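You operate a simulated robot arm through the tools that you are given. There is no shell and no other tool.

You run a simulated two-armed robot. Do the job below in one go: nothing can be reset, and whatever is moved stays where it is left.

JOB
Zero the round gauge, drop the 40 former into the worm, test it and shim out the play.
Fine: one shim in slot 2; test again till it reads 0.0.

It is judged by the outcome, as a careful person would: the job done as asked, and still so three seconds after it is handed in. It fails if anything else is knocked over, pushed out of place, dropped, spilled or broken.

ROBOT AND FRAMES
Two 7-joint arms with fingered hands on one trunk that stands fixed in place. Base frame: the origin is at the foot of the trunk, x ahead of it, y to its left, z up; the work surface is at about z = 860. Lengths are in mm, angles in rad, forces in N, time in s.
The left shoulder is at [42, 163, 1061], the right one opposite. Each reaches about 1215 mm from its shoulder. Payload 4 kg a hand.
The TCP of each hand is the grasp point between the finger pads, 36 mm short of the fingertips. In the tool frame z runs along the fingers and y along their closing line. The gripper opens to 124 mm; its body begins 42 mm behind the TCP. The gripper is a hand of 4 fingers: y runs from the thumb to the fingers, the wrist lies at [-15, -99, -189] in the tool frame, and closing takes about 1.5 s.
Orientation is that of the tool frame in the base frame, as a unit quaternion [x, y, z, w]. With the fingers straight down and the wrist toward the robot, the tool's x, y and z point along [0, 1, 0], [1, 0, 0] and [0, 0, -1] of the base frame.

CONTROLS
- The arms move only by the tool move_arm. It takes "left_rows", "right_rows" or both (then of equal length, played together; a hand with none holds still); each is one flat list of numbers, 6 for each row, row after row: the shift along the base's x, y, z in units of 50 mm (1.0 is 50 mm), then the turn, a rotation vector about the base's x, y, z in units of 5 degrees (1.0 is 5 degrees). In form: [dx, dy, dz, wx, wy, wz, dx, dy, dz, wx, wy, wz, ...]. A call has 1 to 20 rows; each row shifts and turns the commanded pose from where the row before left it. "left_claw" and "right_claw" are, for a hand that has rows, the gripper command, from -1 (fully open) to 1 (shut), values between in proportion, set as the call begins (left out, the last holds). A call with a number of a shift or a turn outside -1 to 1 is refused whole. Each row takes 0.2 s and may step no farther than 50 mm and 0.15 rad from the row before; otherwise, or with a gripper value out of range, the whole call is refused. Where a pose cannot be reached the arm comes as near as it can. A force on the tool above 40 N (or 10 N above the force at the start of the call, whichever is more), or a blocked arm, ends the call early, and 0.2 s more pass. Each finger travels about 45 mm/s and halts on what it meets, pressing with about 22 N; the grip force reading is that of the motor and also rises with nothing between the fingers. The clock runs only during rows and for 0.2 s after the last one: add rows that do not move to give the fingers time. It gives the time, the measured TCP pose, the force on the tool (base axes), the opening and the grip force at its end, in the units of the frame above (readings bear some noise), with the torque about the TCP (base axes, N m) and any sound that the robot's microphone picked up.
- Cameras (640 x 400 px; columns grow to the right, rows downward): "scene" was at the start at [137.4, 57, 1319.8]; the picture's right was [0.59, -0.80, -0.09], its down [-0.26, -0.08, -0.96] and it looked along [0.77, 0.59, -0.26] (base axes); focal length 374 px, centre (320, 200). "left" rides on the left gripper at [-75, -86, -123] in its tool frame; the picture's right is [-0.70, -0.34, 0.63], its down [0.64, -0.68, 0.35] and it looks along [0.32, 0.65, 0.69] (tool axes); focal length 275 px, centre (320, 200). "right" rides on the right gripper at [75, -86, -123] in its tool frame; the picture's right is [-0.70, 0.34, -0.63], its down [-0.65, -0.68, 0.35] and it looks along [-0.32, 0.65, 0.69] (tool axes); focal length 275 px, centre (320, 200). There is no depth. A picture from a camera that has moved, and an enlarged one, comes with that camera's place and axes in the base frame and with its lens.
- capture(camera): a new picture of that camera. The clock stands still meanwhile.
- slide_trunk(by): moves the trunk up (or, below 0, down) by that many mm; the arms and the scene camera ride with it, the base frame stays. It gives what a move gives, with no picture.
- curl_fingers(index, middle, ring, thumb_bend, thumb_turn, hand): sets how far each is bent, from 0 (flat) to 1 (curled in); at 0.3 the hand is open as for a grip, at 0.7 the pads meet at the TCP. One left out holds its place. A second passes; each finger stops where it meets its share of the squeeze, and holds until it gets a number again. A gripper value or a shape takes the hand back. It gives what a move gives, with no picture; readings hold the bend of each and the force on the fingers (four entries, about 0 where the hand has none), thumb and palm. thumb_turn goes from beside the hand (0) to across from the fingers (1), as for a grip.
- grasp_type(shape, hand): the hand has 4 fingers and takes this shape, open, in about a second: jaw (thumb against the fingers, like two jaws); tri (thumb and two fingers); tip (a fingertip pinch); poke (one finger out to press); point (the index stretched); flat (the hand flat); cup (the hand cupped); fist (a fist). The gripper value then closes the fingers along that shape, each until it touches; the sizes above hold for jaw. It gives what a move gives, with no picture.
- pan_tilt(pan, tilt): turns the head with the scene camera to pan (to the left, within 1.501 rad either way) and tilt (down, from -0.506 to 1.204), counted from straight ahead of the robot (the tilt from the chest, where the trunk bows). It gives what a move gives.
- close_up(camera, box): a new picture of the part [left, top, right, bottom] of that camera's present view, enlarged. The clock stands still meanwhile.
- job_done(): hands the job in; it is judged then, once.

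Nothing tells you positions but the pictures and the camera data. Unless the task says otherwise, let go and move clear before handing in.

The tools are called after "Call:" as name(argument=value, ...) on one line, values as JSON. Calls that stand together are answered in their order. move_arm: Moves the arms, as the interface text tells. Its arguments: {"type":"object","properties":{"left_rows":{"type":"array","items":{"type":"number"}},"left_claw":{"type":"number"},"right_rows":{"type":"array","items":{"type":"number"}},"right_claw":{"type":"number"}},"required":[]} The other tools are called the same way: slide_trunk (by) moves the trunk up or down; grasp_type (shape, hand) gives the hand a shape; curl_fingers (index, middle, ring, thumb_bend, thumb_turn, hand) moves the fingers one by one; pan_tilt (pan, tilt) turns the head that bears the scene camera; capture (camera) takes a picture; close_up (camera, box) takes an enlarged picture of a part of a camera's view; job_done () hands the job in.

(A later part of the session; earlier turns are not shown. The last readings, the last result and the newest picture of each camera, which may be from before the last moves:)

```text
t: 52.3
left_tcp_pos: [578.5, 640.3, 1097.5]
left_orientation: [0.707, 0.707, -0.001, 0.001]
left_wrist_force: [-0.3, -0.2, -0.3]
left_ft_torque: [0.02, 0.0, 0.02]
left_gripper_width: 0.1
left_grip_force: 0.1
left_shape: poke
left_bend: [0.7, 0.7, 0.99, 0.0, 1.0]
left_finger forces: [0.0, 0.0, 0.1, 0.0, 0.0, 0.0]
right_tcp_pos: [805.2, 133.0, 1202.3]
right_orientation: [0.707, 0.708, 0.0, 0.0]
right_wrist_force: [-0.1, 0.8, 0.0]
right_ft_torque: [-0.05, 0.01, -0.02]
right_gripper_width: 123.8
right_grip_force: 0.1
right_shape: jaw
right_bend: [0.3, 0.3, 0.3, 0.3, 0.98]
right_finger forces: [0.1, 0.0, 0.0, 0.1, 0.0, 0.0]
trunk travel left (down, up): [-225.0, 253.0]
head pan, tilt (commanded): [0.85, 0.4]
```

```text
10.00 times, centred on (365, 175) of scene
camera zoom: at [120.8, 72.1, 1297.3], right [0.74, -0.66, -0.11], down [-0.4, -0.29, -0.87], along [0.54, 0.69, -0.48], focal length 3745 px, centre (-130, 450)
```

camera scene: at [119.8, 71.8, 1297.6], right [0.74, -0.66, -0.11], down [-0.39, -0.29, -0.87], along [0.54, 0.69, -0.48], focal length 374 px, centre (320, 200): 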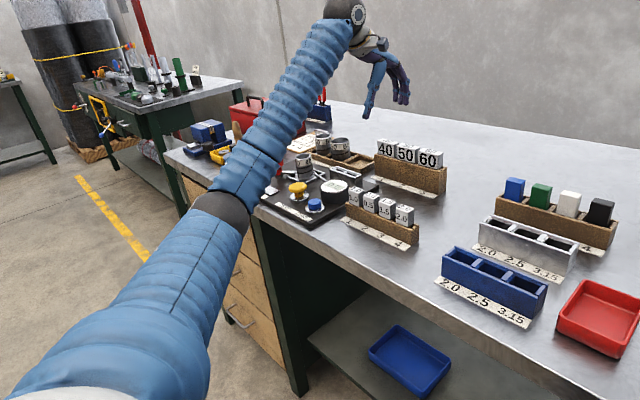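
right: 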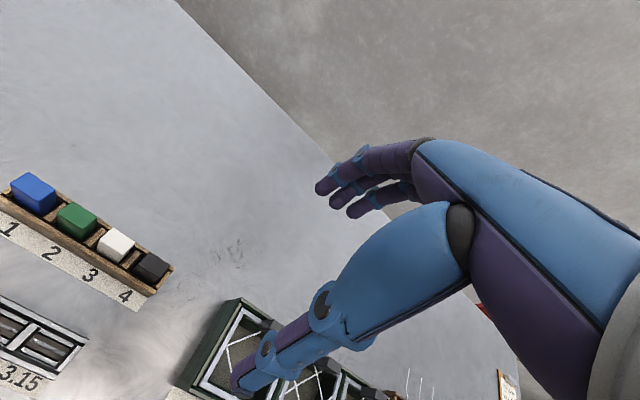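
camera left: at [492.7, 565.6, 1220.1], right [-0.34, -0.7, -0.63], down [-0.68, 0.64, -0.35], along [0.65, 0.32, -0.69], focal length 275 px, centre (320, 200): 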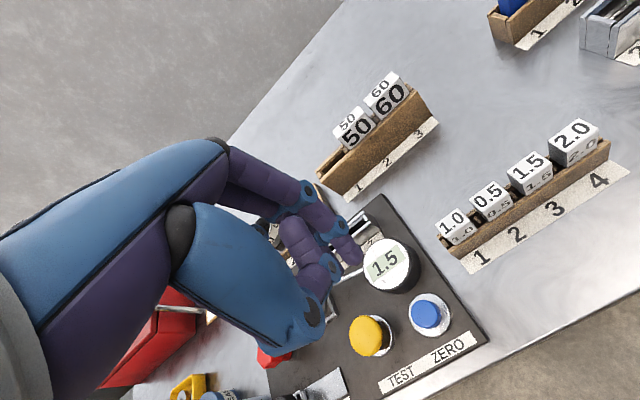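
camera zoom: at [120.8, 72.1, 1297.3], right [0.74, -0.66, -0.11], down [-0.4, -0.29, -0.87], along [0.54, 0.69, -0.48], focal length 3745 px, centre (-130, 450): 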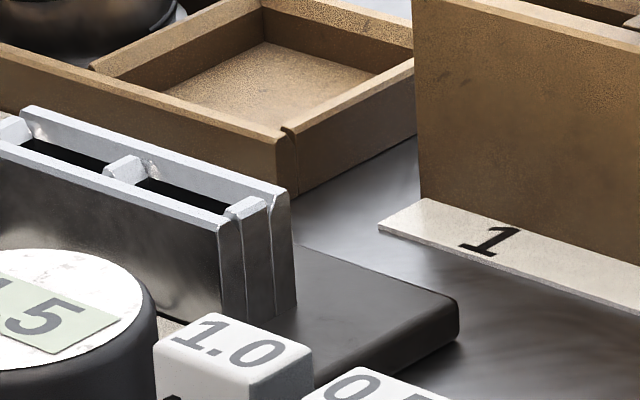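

Slot 2 is the right-hand slot of the holder, at about (700, 671, 905). The 1.5 shim block is at about (615, 490) with its top at z≈929; it is 28 mm wide and 20 mm deep, with 12 mm gaps to its neighbours. I'll use index, middle and thumb only, with the ring finger held back, and hover over it.

Call:
curl_fingers(hand="left", thumb_bend=0.75, index=0.37, middle=0.37, ring=0.15, thumb_turn=1.0)

Call:
move_arm(left_rows=[0.04, -0.75, 0, 0, 0, 0, 0.04, -0.75, 0, 0, 0, 0, 0.04, -0.75, -0.2, 0, 0, 0, 0.05, -0.72, -0.6, 0, 0, 0, 0, 0, -0.9, 0, 0, 0, 0, 0, -0.4, 0, 0, 0, 0, 0, 0, 0, 0, 0])

Call:
capture(camera="left")

Call:
capture(camera="scene")

```text
t: 53.3
left_tcp_pos: [578.1, 639.8, 1097.5]
left_orientation: [0.707, 0.707, 0.0, 0.0]
left_wrist_force: [0.5, -0.6, -1.1]
left_ft_torque: [0.01, -0.02, 0.0]
left_gripper_width: 39.1
left_grip_force: 0.2
left_shape: fingers
left_bend: [0.37, 0.37, 0.15, 0.75, 1.0]
left_finger forces: [0.0, 0.0, 0.0, 0.0, 0.0, 0.0]
right_tcp_pos: [804.9, 134.2, 1202.5]
right_orientation: [0.707, 0.707, 0.0, -0.001]
right_wrist_force: [0.5, -0.3, 0.7]
right_ft_torque: [0.01, -0.01, 0.01]
right_gripper_width: 123.8
right_grip_force: 0.1
right_shape: jaw
right_bend: [0.3, 0.3, 0.3, 0.3, 0.98]
right_finger forces: [0.1, 0.1, 0.0, 0.0, 0.1, 0.0]
trunk travel left (down, up): [-225.0, 253.0]
head pan, tilt (commanded): [0.85, 0.4]
```

```text
t: 54.9
left_tcp_pos: [588.0, 494.4, 994.3]
left_orientation: [0.707, 0.707, 0.001, 0.0]
left_wrist_force: [0.3, -1.0, 0.1]
left_ft_torque: [-0.02, -0.03, 0.0]
left_gripper_width: 39.3
left_grip_force: 0.1
left_shape: fingers
left_bend: [0.37, 0.37, 0.15, 0.75, 1.0]
left_finger forces: [0.1, 0.0, 0.1, 0.1, 0.1, 0.1]
right_tcp_pos: [804.2, 133.0, 1203.0]
right_orientation: [0.708, 0.707, 0.0, 0.0]
right_wrist_force: [-0.7, -0.2, 0.3]
right_ft_torque: [0.04, 0.0, 0.01]
right_gripper_width: 123.6
right_grip_force: 0.1
right_shape: jaw
right_bend: [0.3, 0.3, 0.3, 0.3, 0.98]
right_finger forces: [0.0, 0.1, 0.1, 0.1, 0.0, 0.0]
trunk travel left (down, up): [-225.0, 253.0]
head pan, tilt (commanded): [0.85, 0.4]
```

```text
taken
camera left: at [501.6, 419.6, 1117.3], right [-0.34, -0.7, -0.63], down [-0.68, 0.64, -0.35], along [0.65, 0.32, -0.69], focal length 275 px, centre (320, 200)
```

left: 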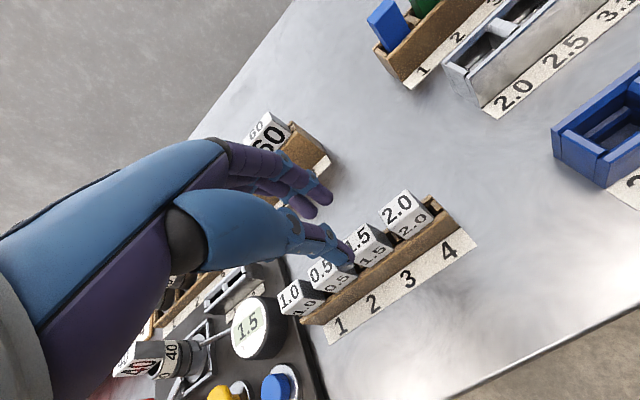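

```text
taken
camera scene: at [120.5, 71.5, 1297.4], right [0.74, -0.66, -0.11], down [-0.39, -0.29, -0.87], along [0.54, 0.69, -0.48], focal length 374 px, centre (320, 200)
```

scene: 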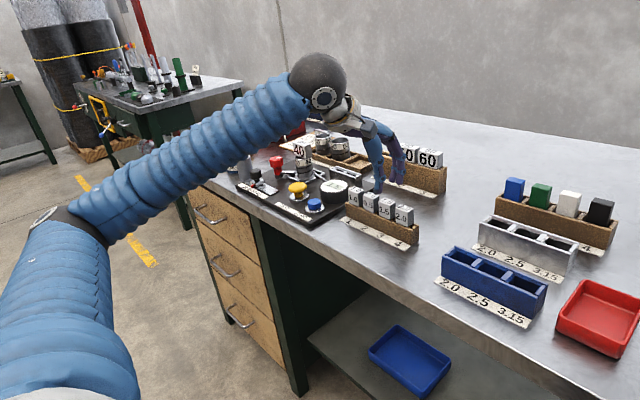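

Call:
close_up(camera="left", box=[270, 150, 450, 320])

Call:
close_up(camera="scene", box=[340, 110, 430, 240])

```text
2.35 times, centred on (360, 235) of left
camera zoom: at [501.6, 419.6, 1117.3], right [-0.34, -0.7, -0.63], down [-0.68, 0.64, -0.35], along [0.65, 0.32, -0.69], focal length 648 px, centre (226, 118)
```

zoom: 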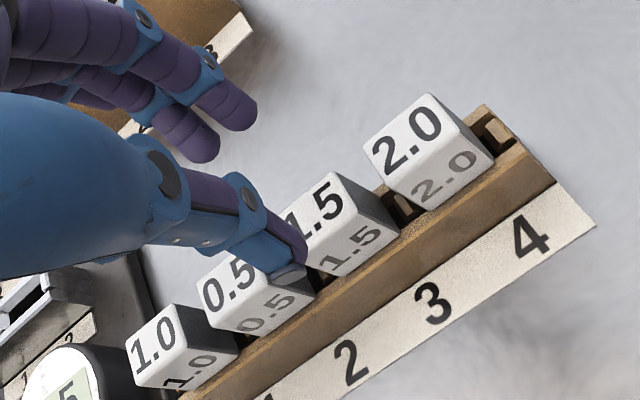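

```text
3.08 times, centred on (385, 175) of scene
camera zoom: at [120.5, 71.5, 1297.4], right [0.74, -0.66, -0.11], down [-0.39, -0.29, -0.87], along [0.54, 0.69, -0.48], focal length 1152 px, centre (120, 277)
```

zoom: 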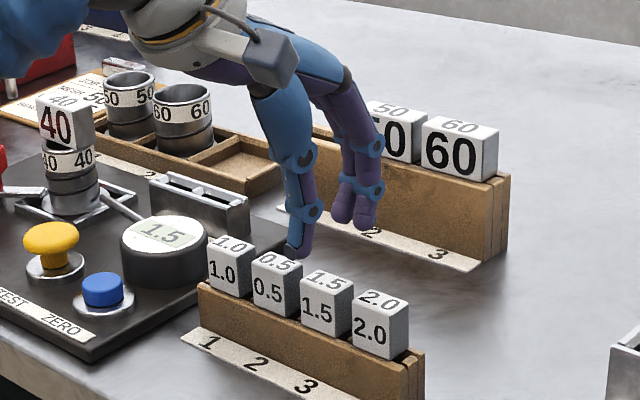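

The pinch centre needs to shift about 4 mm right and 2 mm back. I'll do that and come down around the 1.5 shim.

Call:
move_arm(left_rows=[-0.04, -0.08, 0, 0, 0, 0, 0, 0, -0.4, 0, 0, 0, 0, 0, -0.3, 0, 0, 0, 0, 0, 0, 0, 0, 0])

Call:
close_up(camera="left", box=[250, 150, 410, 310])

Call:
close_up(camera="scene", box=[350, 130, 430, 230])

```text
t: 55.9
left_tcp_pos: [586.4, 490.1, 957.2]
left_orientation: [0.707, 0.707, 0.0, 0.0]
left_wrist_force: [0.0, 0.2, 0.6]
left_ft_torque: [-0.01, 0.02, 0.0]
left_gripper_width: 39.4
left_grip_force: 0.0
left_shape: fingers
left_bend: [0.37, 0.37, 0.15, 0.75, 1.0]
left_finger forces: [0.0, 0.1, 0.1, 0.0, 0.0, 0.0]
right_tcp_pos: [806.0, 132.2, 1203.0]
right_orientation: [0.707, 0.707, 0.0, -0.001]
right_wrist_force: [-0.5, 0.1, -0.8]
right_ft_torque: [0.01, -0.03, 0.0]
right_gripper_width: 123.8
right_grip_force: 0.1
right_shape: jaw
right_bend: [0.3, 0.3, 0.3, 0.3, 0.98]
right_finger forces: [0.0, 0.0, 0.1, 0.1, 0.0, 0.0]
trunk travel left (down, up): [-225.0, 253.0]
head pan, tilt (commanded): [0.85, 0.4]
```

```text
2.50 times, centred on (330, 230) of left
camera zoom: at [500.3, 414.1, 1080.9], right [-0.34, -0.7, -0.63], down [-0.68, 0.64, -0.35], along [0.65, 0.32, -0.69], focal length 688 px, centre (295, 125)
```

zoom: 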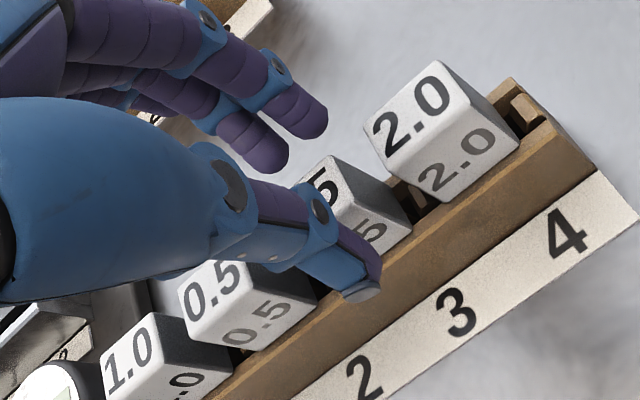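

```text
4.00 times, centred on (390, 180) of scene
camera zoom: at [120.6, 71.5, 1297.4], right [0.74, -0.66, -0.12], down [-0.39, -0.29, -0.87], along [0.54, 0.69, -0.48], focal length 1498 px, centre (40, 280)
```

zoom: 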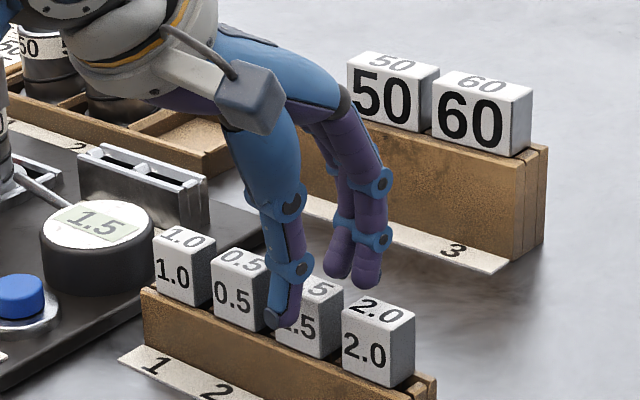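

Call:
move_arm(left_rows=[-0.03, -0.03, 0, 0, 0, 0, 0, 0, -0.14, 0, 0, 0, 0, 0, -0.12, 0, 0, 0, 0, 0, 0, 0, 0, 0])

Call:
curl_fingers(hand="left", thumb_bend=0.775, index=0.41, middle=0.41)

Call:
close_up(camera="left", box=[250, 150, 410, 310])

Call:
close_up(camera="scene", box=[360, 150, 430, 230])

```text
t: 56.9
left_tcp_pos: [584.7, 486.6, 944.8]
left_orientation: [0.707, 0.707, 0.0, 0.001]
left_wrist_force: [-0.3, -0.8, 0.0]
left_ft_torque: [-0.03, 0.01, 0.01]
left_gripper_width: 39.1
left_grip_force: 0.1
left_shape: fingers
left_bend: [0.37, 0.37, 0.15, 0.75, 1.0]
left_finger forces: [0.1, 0.0, 0.1, 0.0, 0.1, 0.0]
right_tcp_pos: [804.5, 132.6, 1202.9]
right_orientation: [0.707, 0.707, 0.0, -0.001]
right_wrist_force: [1.1, 0.8, -0.9]
right_ft_torque: [-0.01, -0.01, 0.0]
right_gripper_width: 123.5
right_grip_force: 0.0
right_shape: jaw
right_bend: [0.3, 0.3, 0.3, 0.3, 0.98]
right_finger forces: [0.0, 0.1, 0.1, 0.0, 0.0, 0.0]
trunk travel left (down, up): [-225.0, 253.0]
head pan, tilt (commanded): [0.85, 0.4]
```

```text
t: 57.9
left_tcp_pos: [583.3, 486.2, 944.4]
left_orientation: [0.707, 0.707, 0.001, 0.0]
left_wrist_force: [-0.1, -0.4, 0.3]
left_ft_torque: [0.03, 0.0, -0.03]
left_gripper_width: 28.4
left_grip_force: 0.1
left_shape: fingers
left_bend: [0.41, 0.41, 0.15, 0.77, 1.0]
left_finger forces: [0.0, 0.0, 0.0, 0.0, 0.0, 0.1]
right_tcp_pos: [805.7, 133.3, 1202.8]
right_orientation: [0.706, 0.708, -0.001, -0.001]
right_wrist_force: [-0.4, -0.7, 0.2]
right_ft_torque: [-0.02, -0.01, -0.02]
right_gripper_width: 123.4
right_grip_force: 0.0
right_shape: jaw
right_bend: [0.3, 0.3, 0.3, 0.3, 0.98]
right_finger forces: [0.0, 0.0, 0.0, 0.0, 0.1, 0.0]
trunk travel left (down, up): [-225.0, 253.0]
head pan, tilt (commanded): [0.85, 0.4]
```

```text
2.50 times, centred on (330, 230) of left
camera zoom: at [497.4, 412.2, 1067.7], right [-0.34, -0.7, -0.63], down [-0.68, 0.64, -0.35], along [0.65, 0.32, -0.69], focal length 688 px, centre (295, 125)
```

zoom: 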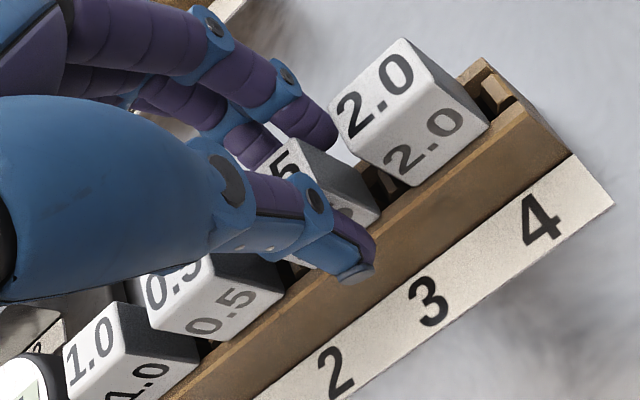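

```text
5.00 times, centred on (395, 190) of scene
camera zoom: at [120.6, 71.5, 1297.4], right [0.74, -0.66, -0.12], down [-0.39, -0.29, -0.87], along [0.54, 0.69, -0.48], focal length 1873 px, centre (-55, 250)
```

zoom: 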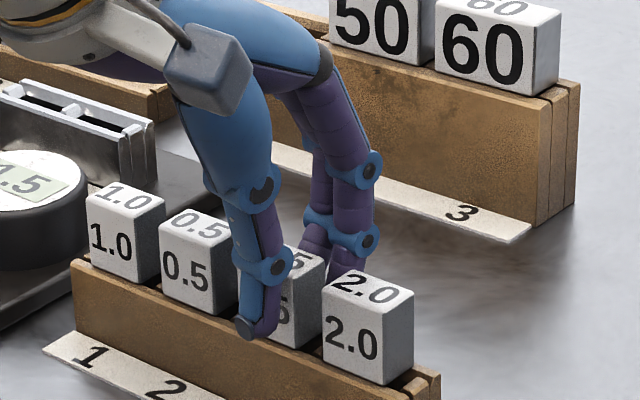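

Call:
curl_fingers(hand="left", thumb_bend=0.79, index=0.43, middle=0.43)

Call:
close_up(camera="left", box=[250, 150, 410, 310])

```text
t: 58.9
left_tcp_pos: [583.8, 486.9, 944.0]
left_orientation: [0.707, 0.707, 0.0, 0.0]
left_wrist_force: [-0.6, -0.4, 0.9]
left_ft_torque: [-0.01, -0.03, 0.02]
left_gripper_width: 20.6
left_grip_force: 0.0
left_shape: fingers
left_bend: [0.43, 0.43, 0.15, 0.79, 1.0]
left_finger forces: [0.0, 0.0, 0.1, 0.0, 0.0, 0.1]
right_tcp_pos: [804.6, 132.9, 1202.2]
right_orientation: [0.707, 0.707, 0.0, -0.001]
right_wrist_force: [0.1, 0.6, -0.3]
right_ft_torque: [0.02, -0.02, 0.01]
right_gripper_width: 123.9
right_grip_force: 0.0
right_shape: jaw
right_bend: [0.3, 0.3, 0.3, 0.3, 0.98]
right_finger forces: [0.0, 0.1, 0.1, 0.0, 0.0, 0.0]
trunk travel left (down, up): [-225.0, 253.0]
head pan, tilt (commanded): [0.85, 0.4]
```

```text
2.50 times, centred on (330, 230) of left
camera zoom: at [497.4, 412.2, 1067.7], right [-0.34, -0.7, -0.63], down [-0.68, 0.64, -0.35], along [0.65, 0.32, -0.69], focal length 688 px, centre (295, 125)
```

zoom: 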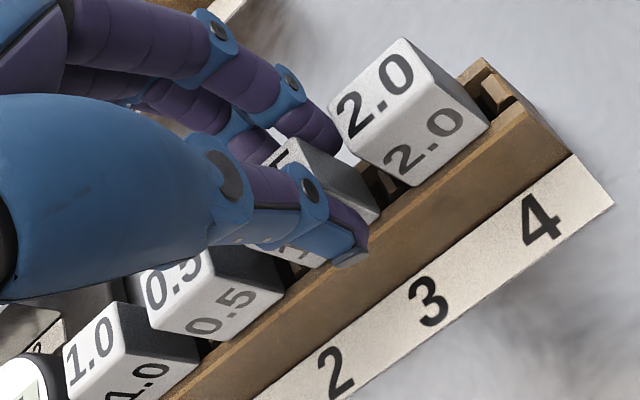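

Call:
curl_fingers(hand="left", thumb_bend=0.8, index=0.445, middle=0.445)

Call:
close_up(camera="left", box=[250, 150, 410, 310])

```text
t: 59.9
left_tcp_pos: [583.1, 485.9, 944.3]
left_orientation: [0.708, 0.707, 0.001, 0.0]
left_wrist_force: [0.3, -0.2, 0.1]
left_ft_torque: [0.03, -0.04, 0.01]
left_gripper_width: 19.0
left_grip_force: 1.2
left_shape: fingers
left_bend: [0.43, 0.43, 0.15, 0.79, 1.0]
left_finger forces: [0.6, 0.4, 0.0, 0.1, 1.0, 0.1]
right_tcp_pos: [805.7, 132.0, 1203.1]
right_orientation: [0.707, 0.707, 0.0, -0.001]
right_wrist_force: [-0.4, -0.6, -0.3]
right_ft_torque: [-0.01, -0.01, 0.0]
right_gripper_width: 123.8
right_grip_force: 0.2
right_shape: jaw
right_bend: [0.3, 0.3, 0.3, 0.3, 0.98]
right_finger forces: [0.0, 0.1, 0.1, 0.0, 0.1, 0.0]
trunk travel left (down, up): [-225.0, 253.0]
head pan, tilt (commanded): [0.85, 0.4]
```

```text
2.50 times, centred on (330, 230) of left
camera zoom: at [497.4, 412.2, 1067.7], right [-0.34, -0.7, -0.63], down [-0.68, 0.64, -0.35], along [0.65, 0.32, -0.69], focal length 688 px, centre (295, 125)
```

zoom: 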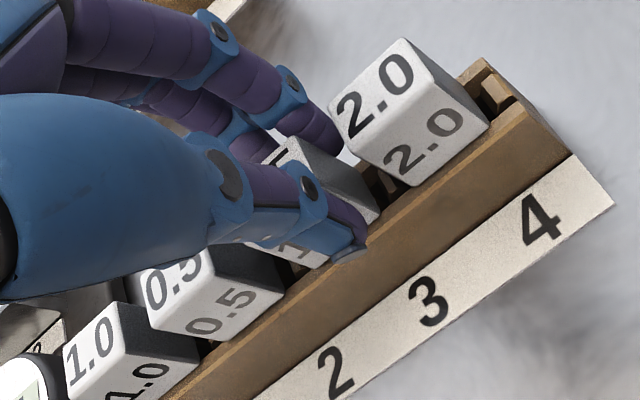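

All three digits touch lightly and evenly. Now I'll squeeze.

Call:
curl_fingers(hand="left", thumb_bend=0.85, index=0.5, middle=0.47)

Call:
close_up(camera="left", box=[250, 150, 410, 310])

Call:
close_up(camera="scene", box=[360, 150, 430, 230])

```text
t: 60.9
left_tcp_pos: [582.5, 487.5, 946.1]
left_orientation: [0.707, 0.707, 0.0, 0.001]
left_wrist_force: [0.2, 1.5, 2.2]
left_ft_torque: [0.01, -0.1, 0.06]
left_gripper_width: 16.1
left_grip_force: 8.5
left_shape: fingers
left_bend: [0.45, 0.45, 0.15, 0.81, 1.0]
left_finger forces: [5.8, 2.7, 0.0, 0.1, 8.4, 0.1]
right_tcp_pos: [803.9, 132.9, 1202.0]
right_orientation: [0.706, 0.708, 0.0, 0.0]
right_wrist_force: [0.4, 0.0, 0.2]
right_ft_torque: [0.01, -0.02, -0.03]
right_gripper_width: 123.7
right_grip_force: 0.1
right_shape: jaw
right_bend: [0.3, 0.3, 0.3, 0.3, 0.98]
right_finger forces: [0.0, 0.1, 0.1, 0.0, 0.0, 0.0]
trunk travel left (down, up): [-225.0, 253.0]
head pan, tilt (commanded): [0.85, 0.4]
```

```text
2.50 times, centred on (330, 230) of left
camera zoom: at [497.3, 412.1, 1067.8], right [-0.34, -0.7, -0.63], down [-0.68, 0.64, -0.35], along [0.65, 0.32, -0.69], focal length 688 px, centre (295, 125)
```

zoom: 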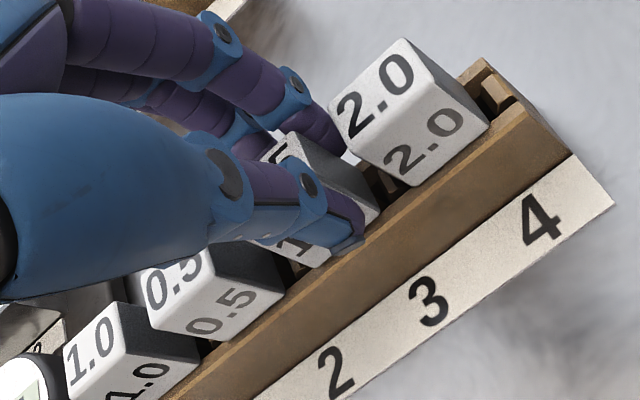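

```text
5.00 times, centred on (395, 190) of scene
camera zoom: at [120.5, 71.4, 1297.5], right [0.74, -0.66, -0.12], down [-0.39, -0.29, -0.87], along [0.54, 0.69, -0.48], focal length 1873 px, centre (-55, 250)
```

zoom: 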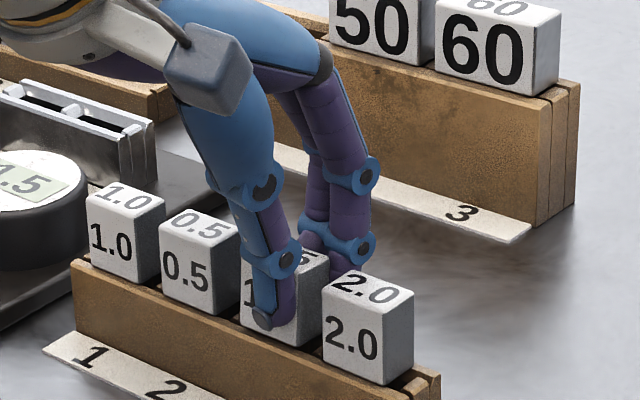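

The 1.5 shim is gripped at about 8 N. I'll lift it gently.

Call:
move_arm(left_rows=[0, 0, 0.1, 0, 0, 0, 0, 0, 0.1, 0, 0, 0, 0, 0, 0.2, 0, 0, 0, 0, 0, 0.2, 0, 0, 0])

Call:
close_up(camera="left", box=[250, 150, 410, 310])

Call:
close_up(camera="scene", box=[360, 130, 430, 230])

```text
t: 61.9
left_tcp_pos: [582.1, 487.9, 974.4]
left_orientation: [0.706, 0.708, 0.0, 0.0]
left_wrist_force: [-0.5, -0.1, -0.1]
left_ft_torque: [0.02, 0.01, 0.01]
left_gripper_width: 16.1
left_grip_force: 8.5
left_shape: fingers
left_bend: [0.45, 0.45, 0.15, 0.81, 1.0]
left_finger forces: [5.6, 2.9, 0.0, 0.0, 8.6, 0.0]
right_tcp_pos: [805.1, 132.7, 1202.7]
right_orientation: [0.706, 0.708, -0.001, 0.0]
right_wrist_force: [0.2, -0.1, -0.5]
right_ft_torque: [-0.01, -0.01, 0.0]
right_gripper_width: 123.7
right_grip_force: 0.0
right_shape: jaw
right_bend: [0.3, 0.3, 0.3, 0.3, 0.98]
right_finger forces: [0.0, 0.1, 0.0, 0.0, 0.0, 0.1]
trunk travel left (down, up): [-225.0, 253.0]
head pan, tilt (commanded): [0.85, 0.4]
```

```text
2.50 times, centred on (330, 230) of left
camera zoom: at [496.9, 412.9, 1097.4], right [-0.34, -0.7, -0.63], down [-0.68, 0.65, -0.35], along [0.65, 0.32, -0.69], focal length 688 px, centre (295, 125)
```

zoom: 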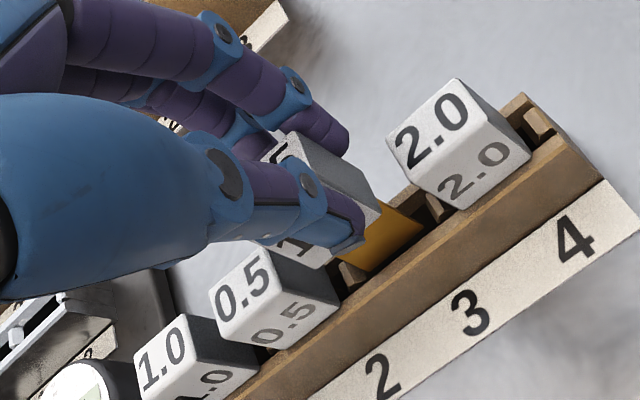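

```text
4.00 times, centred on (395, 180) of scene
camera zoom: at [120.6, 71.4, 1297.4], right [0.74, -0.66, -0.12], down [-0.39, -0.29, -0.87], along [0.54, 0.69, -0.48], focal length 1498 px, centre (20, 280)
```

zoom: 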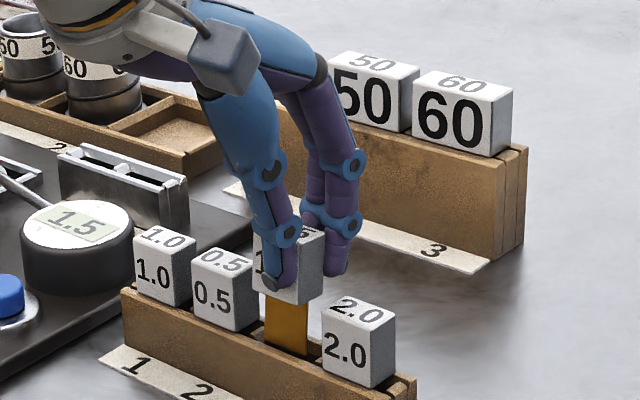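

Call:
move_arm(left_rows=[0, 0, 0.3, 0, 0, 0, 0, 0, 0.5, 0, 0, 0, 0, 0, 0.6, 0, 0, 0, 0, 0, 0.6, 0, 0, 0, 0, 0, 0, 0, 0, 0])

Call:
close_up(camera="left", box=[270, 170, 400, 280])

Call:
close_up(camera="scene", box=[350, 90, 430, 180])

```text
t: 63.1
left_tcp_pos: [583.3, 486.1, 1075.8]
left_orientation: [0.707, 0.707, 0.0, 0.0]
left_wrist_force: [-0.2, -0.2, -0.1]
left_ft_torque: [0.02, -0.01, 0.01]
left_gripper_width: 15.8
left_grip_force: 8.0
left_shape: fingers
left_bend: [0.45, 0.45, 0.15, 0.81, 1.0]
left_finger forces: [5.7, 2.8, 0.1, 0.0, 8.4, 0.1]
right_tcp_pos: [806.3, 132.9, 1202.6]
right_orientation: [0.706, 0.708, 0.0, -0.001]
right_wrist_force: [0.6, 0.0, 0.1]
right_ft_torque: [0.0, 0.01, 0.02]
right_gripper_width: 123.8
right_grip_force: 0.0
right_shape: jaw
right_bend: [0.3, 0.3, 0.3, 0.3, 0.98]
right_finger forces: [0.1, 0.1, 0.0, 0.0, 0.0, 0.1]
trunk travel left (down, up): [-225.0, 253.0]
head pan, tilt (commanded): [0.85, 0.4]
```

```text
3.64 times, centred on (335, 225) of left
camera zoom: at [498.4, 412.3, 1197.9], right [-0.34, -0.7, -0.63], down [-0.68, 0.64, -0.35], along [0.65, 0.32, -0.69], focal length 1001 px, centre (266, 109)
```

zoom: 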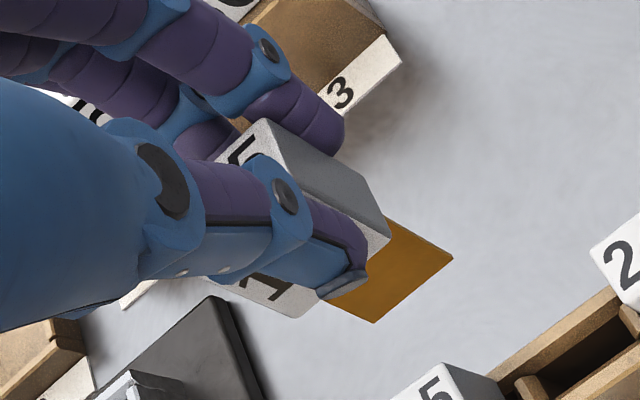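

```text
4.44 times, centred on (390, 135) of scene
camera zoom: at [120.4, 71.7, 1297.4], right [0.74, -0.66, -0.11], down [-0.39, -0.29, -0.87], along [0.54, 0.69, -0.48], focal length 1665 px, centre (9, 489)
```

zoom: 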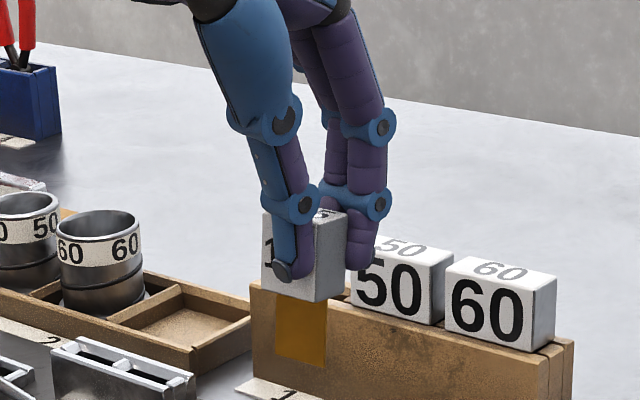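

The shim has a brass blade about 25 mm wide, its tip at about TCP+(28.6, 2.5, −78.5), leaning about 4.5° about x. I'll correct the lean and carry it above slot 2.

Call:
move_arm(left_rows=[0.352, 0.756, -0.1, -0.18, 0, 0, 0.352, 0.756, -0.1, -0.18, 0, 0, 0.352, 0.756, -0.1, -0.18, 0, 0, 0.352, 0.756, -0.2, -0.18, 0, 0, 0.352, 0.756, -0.2, -0.18, 0, 0, 0, 0, 0, 0, 0, 0])

Call:
capture(camera="left")

Call:
close_up(camera="left", box=[290, 170, 450, 310])

Call:
close_up(camera="scene", box=[320, 90, 420, 210])

```text
t: 64.5
left_tcp_pos: [670.8, 677.8, 1039.2]
left_orientation: [0.707, 0.706, -0.028, 0.028]
left_wrist_force: [0.0, 0.4, 0.4]
left_ft_torque: [0.0, -0.02, 0.01]
left_gripper_width: 15.8
left_grip_force: 7.8
left_shape: fingers
left_bend: [0.45, 0.45, 0.15, 0.81, 1.0]
left_finger forces: [5.7, 2.7, 0.0, 0.0, 8.4, 0.0]
right_tcp_pos: [804.7, 131.3, 1203.0]
right_orientation: [0.706, 0.708, -0.001, 0.0]
right_wrist_force: [-0.4, 1.1, 0.1]
right_ft_torque: [0.0, 0.01, -0.02]
right_gripper_width: 123.5
right_grip_force: 0.0
right_shape: jaw
right_bend: [0.3, 0.3, 0.3, 0.3, 0.98]
right_finger forces: [0.1, 0.1, 0.0, 0.1, 0.0, 0.1]
trunk travel left (down, up): [-225.0, 253.0]
head pan, tilt (commanded): [0.85, 0.4]
```

```text
taken
camera left: at [585.8, 612.7, 1167.3], right [-0.34, -0.74, -0.58], down [-0.68, 0.62, -0.4], along [0.65, 0.26, -0.71], focal length 275 px, centre (320, 200)
```

left: 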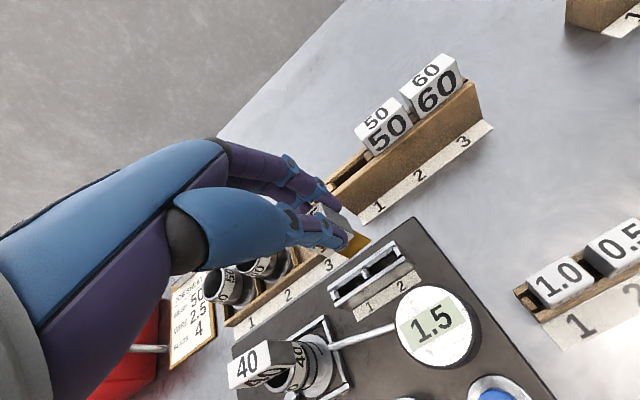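

```text
2.86 times, centred on (370, 240) of left
camera zoom: at [585.8, 612.7, 1167.3], right [-0.34, -0.74, -0.58], down [-0.68, 0.62, -0.4], along [0.65, 0.26, -0.71], focal length 786 px, centre (177, 86)
```

zoom: 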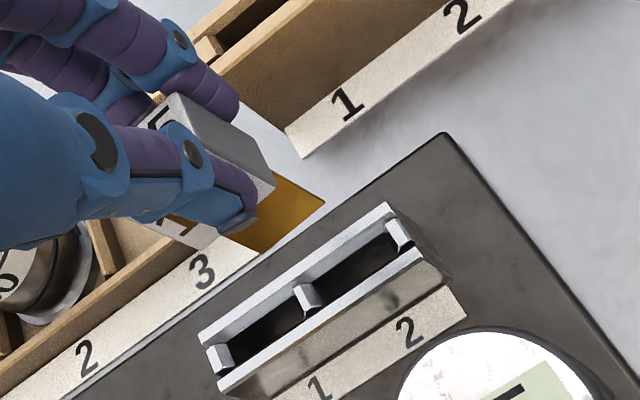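

```text
3.33 times, centred on (370, 150) of scene
camera zoom: at [120.1, 71.1, 1297.6], right [0.74, -0.66, -0.11], down [-0.39, -0.29, -0.87], along [0.54, 0.69, -0.48], focal length 1248 px, centre (153, 367)
```

zoom: 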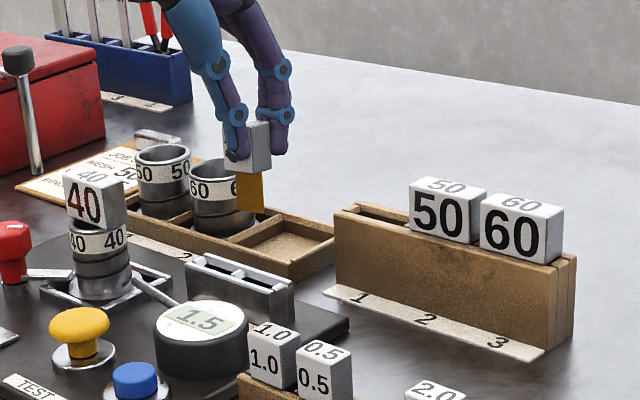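

The holder is clear in the left view: slot 2 runs y≈661–694 at x≈699.5, with its top near z≈908. The blade spans y 660–687, so I'll shift about 4 mm left and lower to about 15 mm above the slot.

Call:
move_arm(left_rows=[0, 0.08, -0.3, 0, 0, 0, 0, 0, -0.46, 0, 0, 0, 0, 0, 0, 0, 0, 0])

Call:
close_up(camera="left", box=[310, 190, 410, 280])

Call:
close_up(camera="scene", box=[330, 110, 400, 200])

```text
t: 65.3
left_tcp_pos: [670.8, 680.8, 999.7]
left_orientation: [0.707, 0.706, -0.027, 0.027]
left_wrist_force: [0.2, 0.3, -0.4]
left_ft_torque: [0.0, 0.01, -0.03]
left_gripper_width: 15.9
left_grip_force: 8.5
left_shape: fingers
left_bend: [0.45, 0.45, 0.15, 0.81, 1.0]
left_finger forces: [5.7, 2.8, 0.0, 0.0, 8.5, 0.1]
right_tcp_pos: [805.5, 132.2, 1202.8]
right_orientation: [0.707, 0.707, 0.0, 0.0]
right_wrist_force: [0.0, -0.1, -0.1]
right_ft_torque: [-0.01, -0.01, 0.03]
right_gripper_width: 123.6
right_grip_force: 0.0
right_shape: jaw
right_bend: [0.3, 0.3, 0.3, 0.3, 0.98]
right_finger forces: [0.0, 0.0, 0.0, 0.0, 0.0, 0.0]
trunk travel left (down, up): [-225.0, 253.0]
head pan, tilt (commanded): [0.85, 0.4]
```

```text
4.44 times, centred on (360, 235) of left
camera zoom: at [585.0, 615.8, 1129.2], right [-0.34, -0.74, -0.58], down [-0.68, 0.62, -0.4], along [0.65, 0.26, -0.71], focal length 1224 px, centre (142, 44)
```

zoom: 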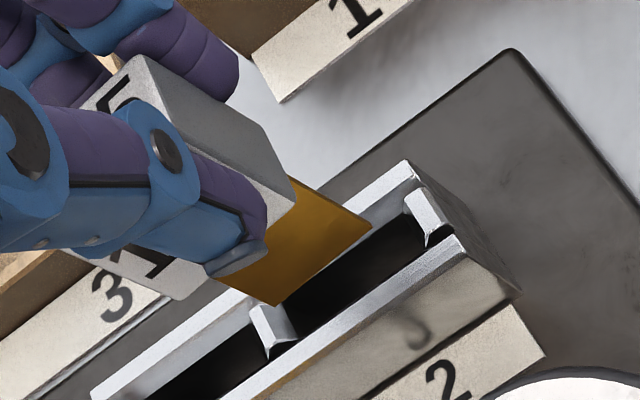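

```text
4.44 times, centred on (365, 155) of scene
camera zoom: at [120.5, 71.3, 1297.5], right [0.74, -0.66, -0.12], down [-0.39, -0.29, -0.87], along [0.54, 0.69, -0.48], focal length 1665 px, centre (120, 400)
```

zoom: 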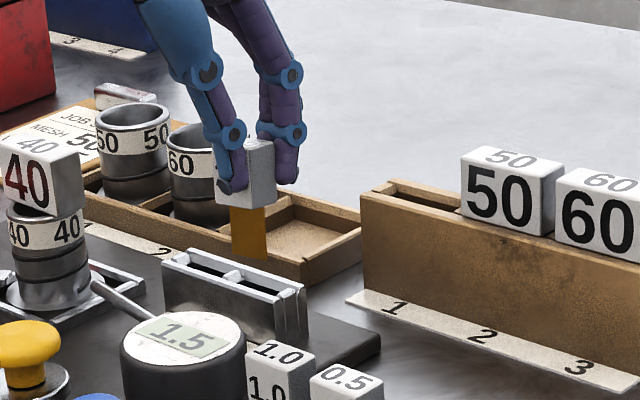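

Call:
close_up(camera="scene", box=[350, 140, 395, 185])

Call:
close_up(camera="left", box=[335, 215, 395, 265])

```text
8.89 times, centred on (372, 162) of scene
camera zoom: at [120.5, 71.3, 1297.5], right [0.74, -0.66, -0.12], down [-0.39, -0.29, -0.87], along [0.54, 0.69, -0.48], focal length 3329 px, centre (-147, 533)
```

zoom: 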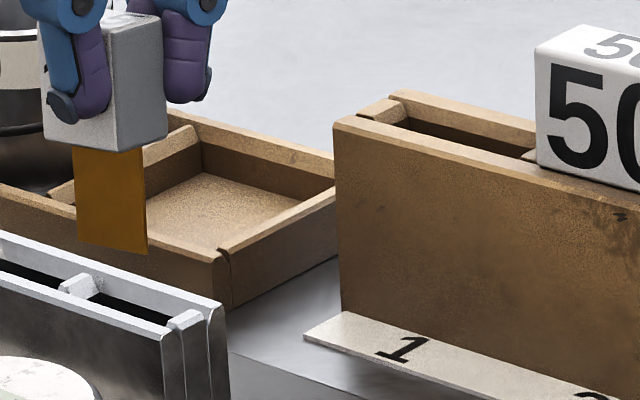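

```text
8.00 times, centred on (365, 240) of left
camera zoom: at [585.0, 615.8, 1129.2], right [-0.34, -0.74, -0.58], down [-0.68, 0.62, -0.4], along [0.65, 0.26, -0.71], focal length 2202 px, centre (-40, -120)
```

zoom: 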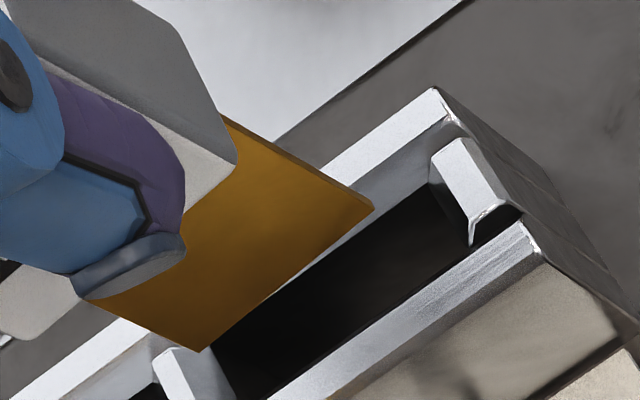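

Both views now agree: slot 2's centre is at about (704, 677), top z≈903, and the gap is about 13 mm wide. The blade tip is at (698, 676, 922). I'll shift +5.5 mm in x and lower to just above the slot for another look.

Call:
move_arm(left_rows=[0.11, 0.02, -0.1, 0, 0, 0, 0, 0, -0.16, 0, 0, 0, 0, 0, 0, 0, 0, 0])

Call:
close_up(camera="left", box=[315, 200, 395, 265])

Call:
close_up(camera="scene", box=[345, 140, 390, 185])

```text
t: 66.1
left_tcp_pos: [674.8, 681.4, 988.4]
left_orientation: [0.706, 0.707, -0.028, 0.029]
left_wrist_force: [-0.3, -0.1, -0.4]
left_ft_torque: [0.0, 0.03, -0.03]
left_gripper_width: 16.0
left_grip_force: 8.6
left_shape: fingers
left_bend: [0.45, 0.45, 0.15, 0.81, 1.0]
left_finger forces: [5.7, 2.7, 0.0, 0.1, 8.4, 0.0]
right_tcp_pos: [805.2, 133.4, 1202.5]
right_orientation: [0.707, 0.707, 0.0, -0.001]
right_wrist_force: [-0.5, 0.4, 0.3]
right_ft_torque: [0.0, -0.01, -0.01]
right_gripper_width: 123.7
right_grip_force: 0.1
right_shape: jaw
right_bend: [0.3, 0.3, 0.3, 0.3, 0.98]
right_finger forces: [0.0, 0.1, 0.1, 0.1, 0.1, 0.0]
trunk travel left (down, up): [-225.0, 253.0]
head pan, tilt (commanded): [0.85, 0.4]
```

```text
6.15 times, centred on (355, 232) of left
camera zoom: at [590.6, 617.0, 1116.0], right [-0.34, -0.74, -0.58], down [-0.68, 0.62, -0.4], along [0.65, 0.26, -0.71], focal length 1694 px, centre (105, 0)
```

zoom: 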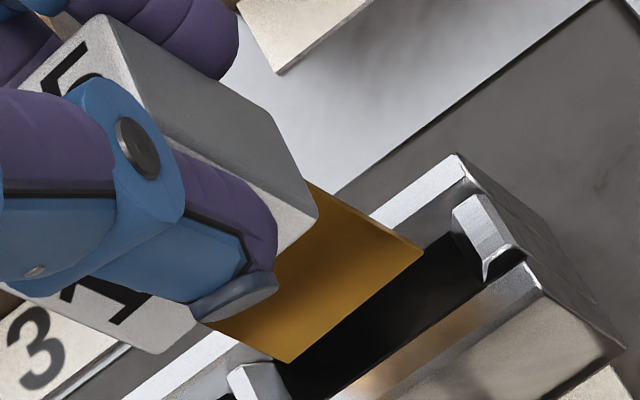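

```text
8.89 times, centred on (368, 162) of scene
camera zoom: at [120.8, 71.4, 1297.4], right [0.74, -0.66, -0.12], down [-0.4, -0.29, -0.87], along [0.54, 0.69, -0.48], focal length 3329 px, centre (-102, 533)
```

zoom: 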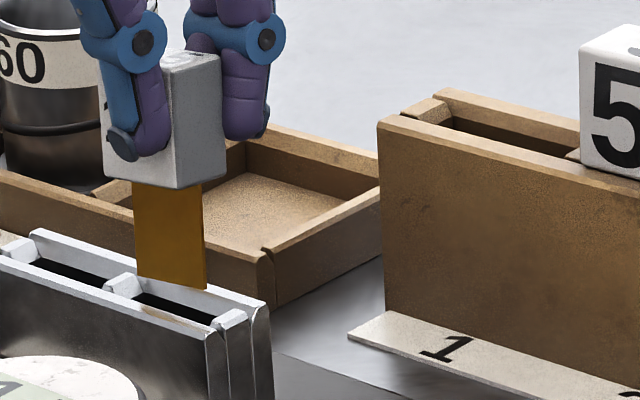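

The blade is within about 2 mm of the slot centre. I'll nudge +1.7 mm in x and lower into the slot in small steps.

Call:
move_arm(left_rows=[0.035, -0.01, 0, 0, 0, 0, 0, 0, -0.08, 0, 0, 0, 0, 0, -0.08, 0, 0, 0, 0, 0, -0.06, 0, 0, 0, 0, 0, -0.06, 0, 0, 0])

Call:
close_up(camera="left", box=[315, 200, 395, 265])

Call:
close_up(camera="scene", box=[345, 140, 390, 185])

```text
t: 67.3
left_tcp_pos: [678.9, 680.2, 974.5]
left_orientation: [0.707, 0.706, -0.028, 0.028]
left_wrist_force: [-0.6, 0.1, -0.4]
left_ft_torque: [0.02, 0.02, -0.02]
left_gripper_width: 15.8
left_grip_force: 8.3
left_shape: fingers
left_bend: [0.45, 0.45, 0.15, 0.81, 1.0]
left_finger forces: [5.7, 2.8, 0.0, 0.0, 8.3, 0.0]
right_tcp_pos: [805.1, 132.4, 1202.7]
right_orientation: [0.707, 0.707, 0.0, 0.0]
right_wrist_force: [-0.9, 0.3, 1.2]
right_ft_torque: [-0.01, -0.01, 0.0]
right_gripper_width: 123.8
right_grip_force: 0.1
right_shape: jaw
right_bend: [0.3, 0.3, 0.3, 0.3, 0.98]
right_finger forces: [0.0, 0.0, 0.0, 0.0, 0.0, 0.0]
trunk travel left (down, up): [-225.0, 253.0]
head pan, tilt (commanded): [0.85, 0.4]
```

```text
6.15 times, centred on (355, 232) of left
camera zoom: at [592.9, 616.3, 1102.7], right [-0.34, -0.74, -0.58], down [-0.68, 0.62, -0.4], along [0.65, 0.26, -0.71], focal length 1694 px, centre (105, 0)
```

zoom: 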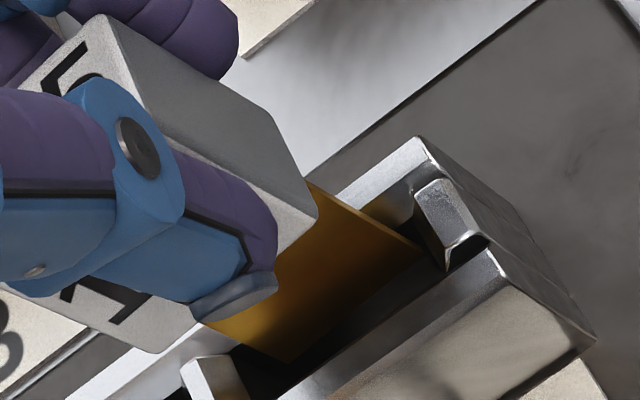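

```text
8.89 times, centred on (368, 162) of scene
camera zoom: at [120.7, 71.5, 1297.4], right [0.74, -0.66, -0.12], down [-0.4, -0.29, -0.87], along [0.54, 0.69, -0.48], focal length 3329 px, centre (-102, 533)
```

zoom: 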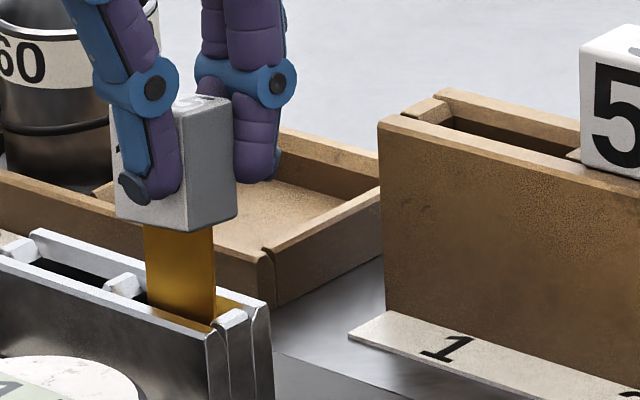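

The blade has entered slot 2 with no contact force. I'll keep lowering.

Call:
move_arm(left_rows=[0, 0, -0.08, 0, 0, 0, 0, 0, -0.08, 0, 0, 0, 0, 0, -0.08, 0, 0, 0, 0, 0, -0.08, 0, 0, 0, 0, 0, -0.06, 0, 0, 0])

Call:
close_up(camera="left", box=[300, 190, 380, 255])

Call:
close_up(camera="scene", box=[335, 140, 390, 190])

```text
t: 68.5
left_tcp_pos: [677.7, 680.8, 954.8]
left_orientation: [0.707, 0.706, -0.028, 0.028]
left_wrist_force: [1.0, -0.2, 0.2]
left_ft_torque: [0.03, 0.0, -0.02]
left_gripper_width: 15.8
left_grip_force: 8.6
left_shape: fingers
left_bend: [0.45, 0.45, 0.15, 0.81, 1.0]
left_finger forces: [5.7, 2.8, 0.1, 0.0, 8.3, 0.0]
right_tcp_pos: [805.0, 132.9, 1202.3]
right_orientation: [0.706, 0.708, -0.001, 0.0]
right_wrist_force: [-0.5, 0.0, -0.5]
right_ft_torque: [-0.03, 0.02, 0.02]
right_gripper_width: 123.5
right_grip_force: 0.1
right_shape: jaw
right_bend: [0.3, 0.3, 0.3, 0.3, 0.98]
right_finger forces: [0.0, 0.1, 0.1, 0.0, 0.1, 0.0]
trunk travel left (down, up): [-225.0, 253.0]
head pan, tilt (commanded): [0.85, 0.4]
```

```text
6.15 times, centred on (340, 222) of left
camera zoom: at [592.3, 616.2, 1083.5], right [-0.34, -0.74, -0.58], down [-0.68, 0.62, -0.4], along [0.65, 0.26, -0.71], focal length 1694 px, centre (197, 62)
```

zoom: 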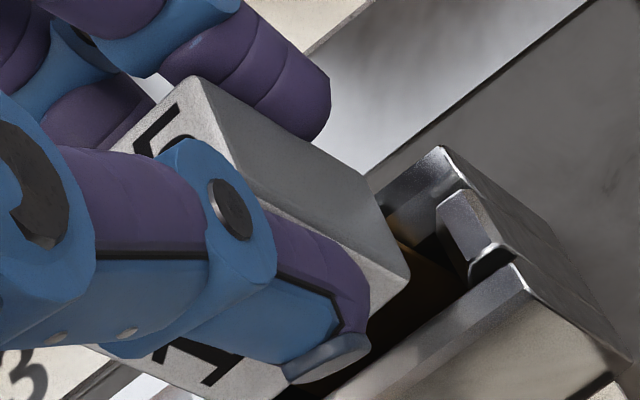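

```text
8.00 times, centred on (362, 165) of scene
camera zoom: at [120.6, 71.5, 1297.4], right [0.74, -0.66, -0.12], down [-0.39, -0.29, -0.87], along [0.54, 0.69, -0.48], focal length 2996 px, centre (-20, 480)
```

zoom: 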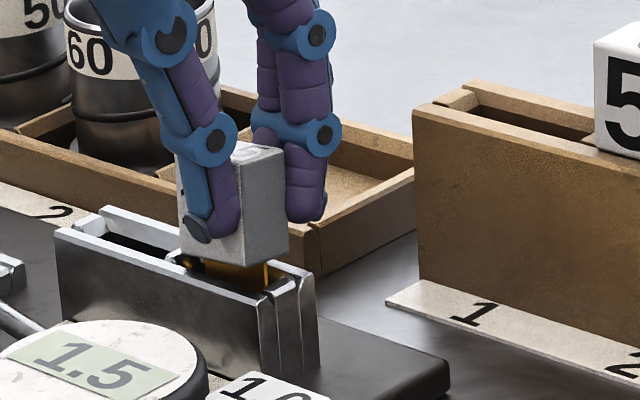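

Call:
move_arm(left_rows=[0, 0, -0.06, 0, 0, 0, 0, 0, -0.05, 0, 0, 0, 0, 0, -0.04, 0, 0, 0])

Call:
close_up(camera="scene", box=[335, 140, 390, 190])

Call:
close_up(camera="left", box=[300, 190, 380, 255])

```text
t: 69.3
left_tcp_pos: [677.8, 681.6, 949.2]
left_orientation: [0.706, 0.707, -0.027, 0.028]
left_wrist_force: [-0.9, -0.6, 4.5]
left_ft_torque: [-0.01, -0.1, 0.01]
left_gripper_width: 15.8
left_grip_force: 9.8
left_shape: fingers
left_bend: [0.45, 0.45, 0.15, 0.81, 1.0]
left_finger forces: [5.8, 2.8, 0.1, 0.0, 9.8, 0.1]
right_tcp_pos: [805.1, 132.6, 1203.6]
right_orientation: [0.707, 0.708, 0.0, 0.0]
right_wrist_force: [-0.2, 0.9, -0.3]
right_ft_torque: [0.01, 0.04, 0.01]
right_gripper_width: 123.8
right_grip_force: 0.0
right_shape: jaw
right_bend: [0.3, 0.3, 0.3, 0.3, 0.98]
right_finger forces: [0.1, 0.2, 0.1, 0.0, 0.1, 0.0]
trunk travel left (down, up): [-225.0, 253.0]
head pan, tilt (commanded): [0.85, 0.4]
```

```text
8.00 times, centred on (362, 165) of scene
camera zoom: at [120.2, 71.1, 1297.6], right [0.74, -0.66, -0.11], down [-0.39, -0.29, -0.87], along [0.54, 0.69, -0.48], focal length 2996 px, centre (-20, 480)
```

zoom: 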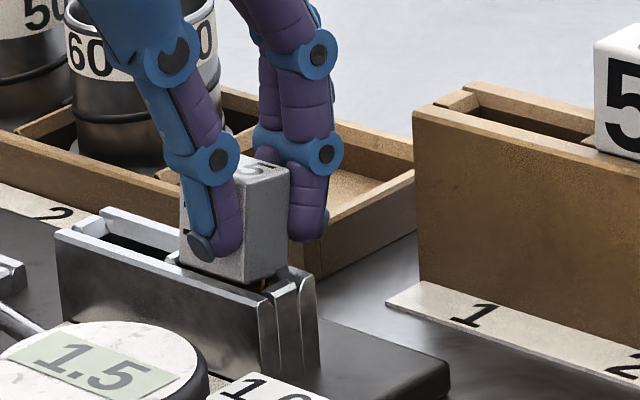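

```text
6.15 times, centred on (340, 222) of left
camera zoom: at [592.4, 616.3, 1077.4], right [-0.34, -0.74, -0.58], down [-0.68, 0.62, -0.4], along [0.65, 0.26, -0.71], focal length 1694 px, centre (197, 62)
```

zoom: 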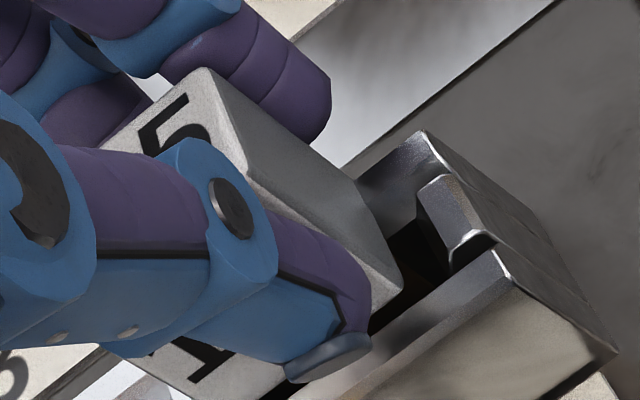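

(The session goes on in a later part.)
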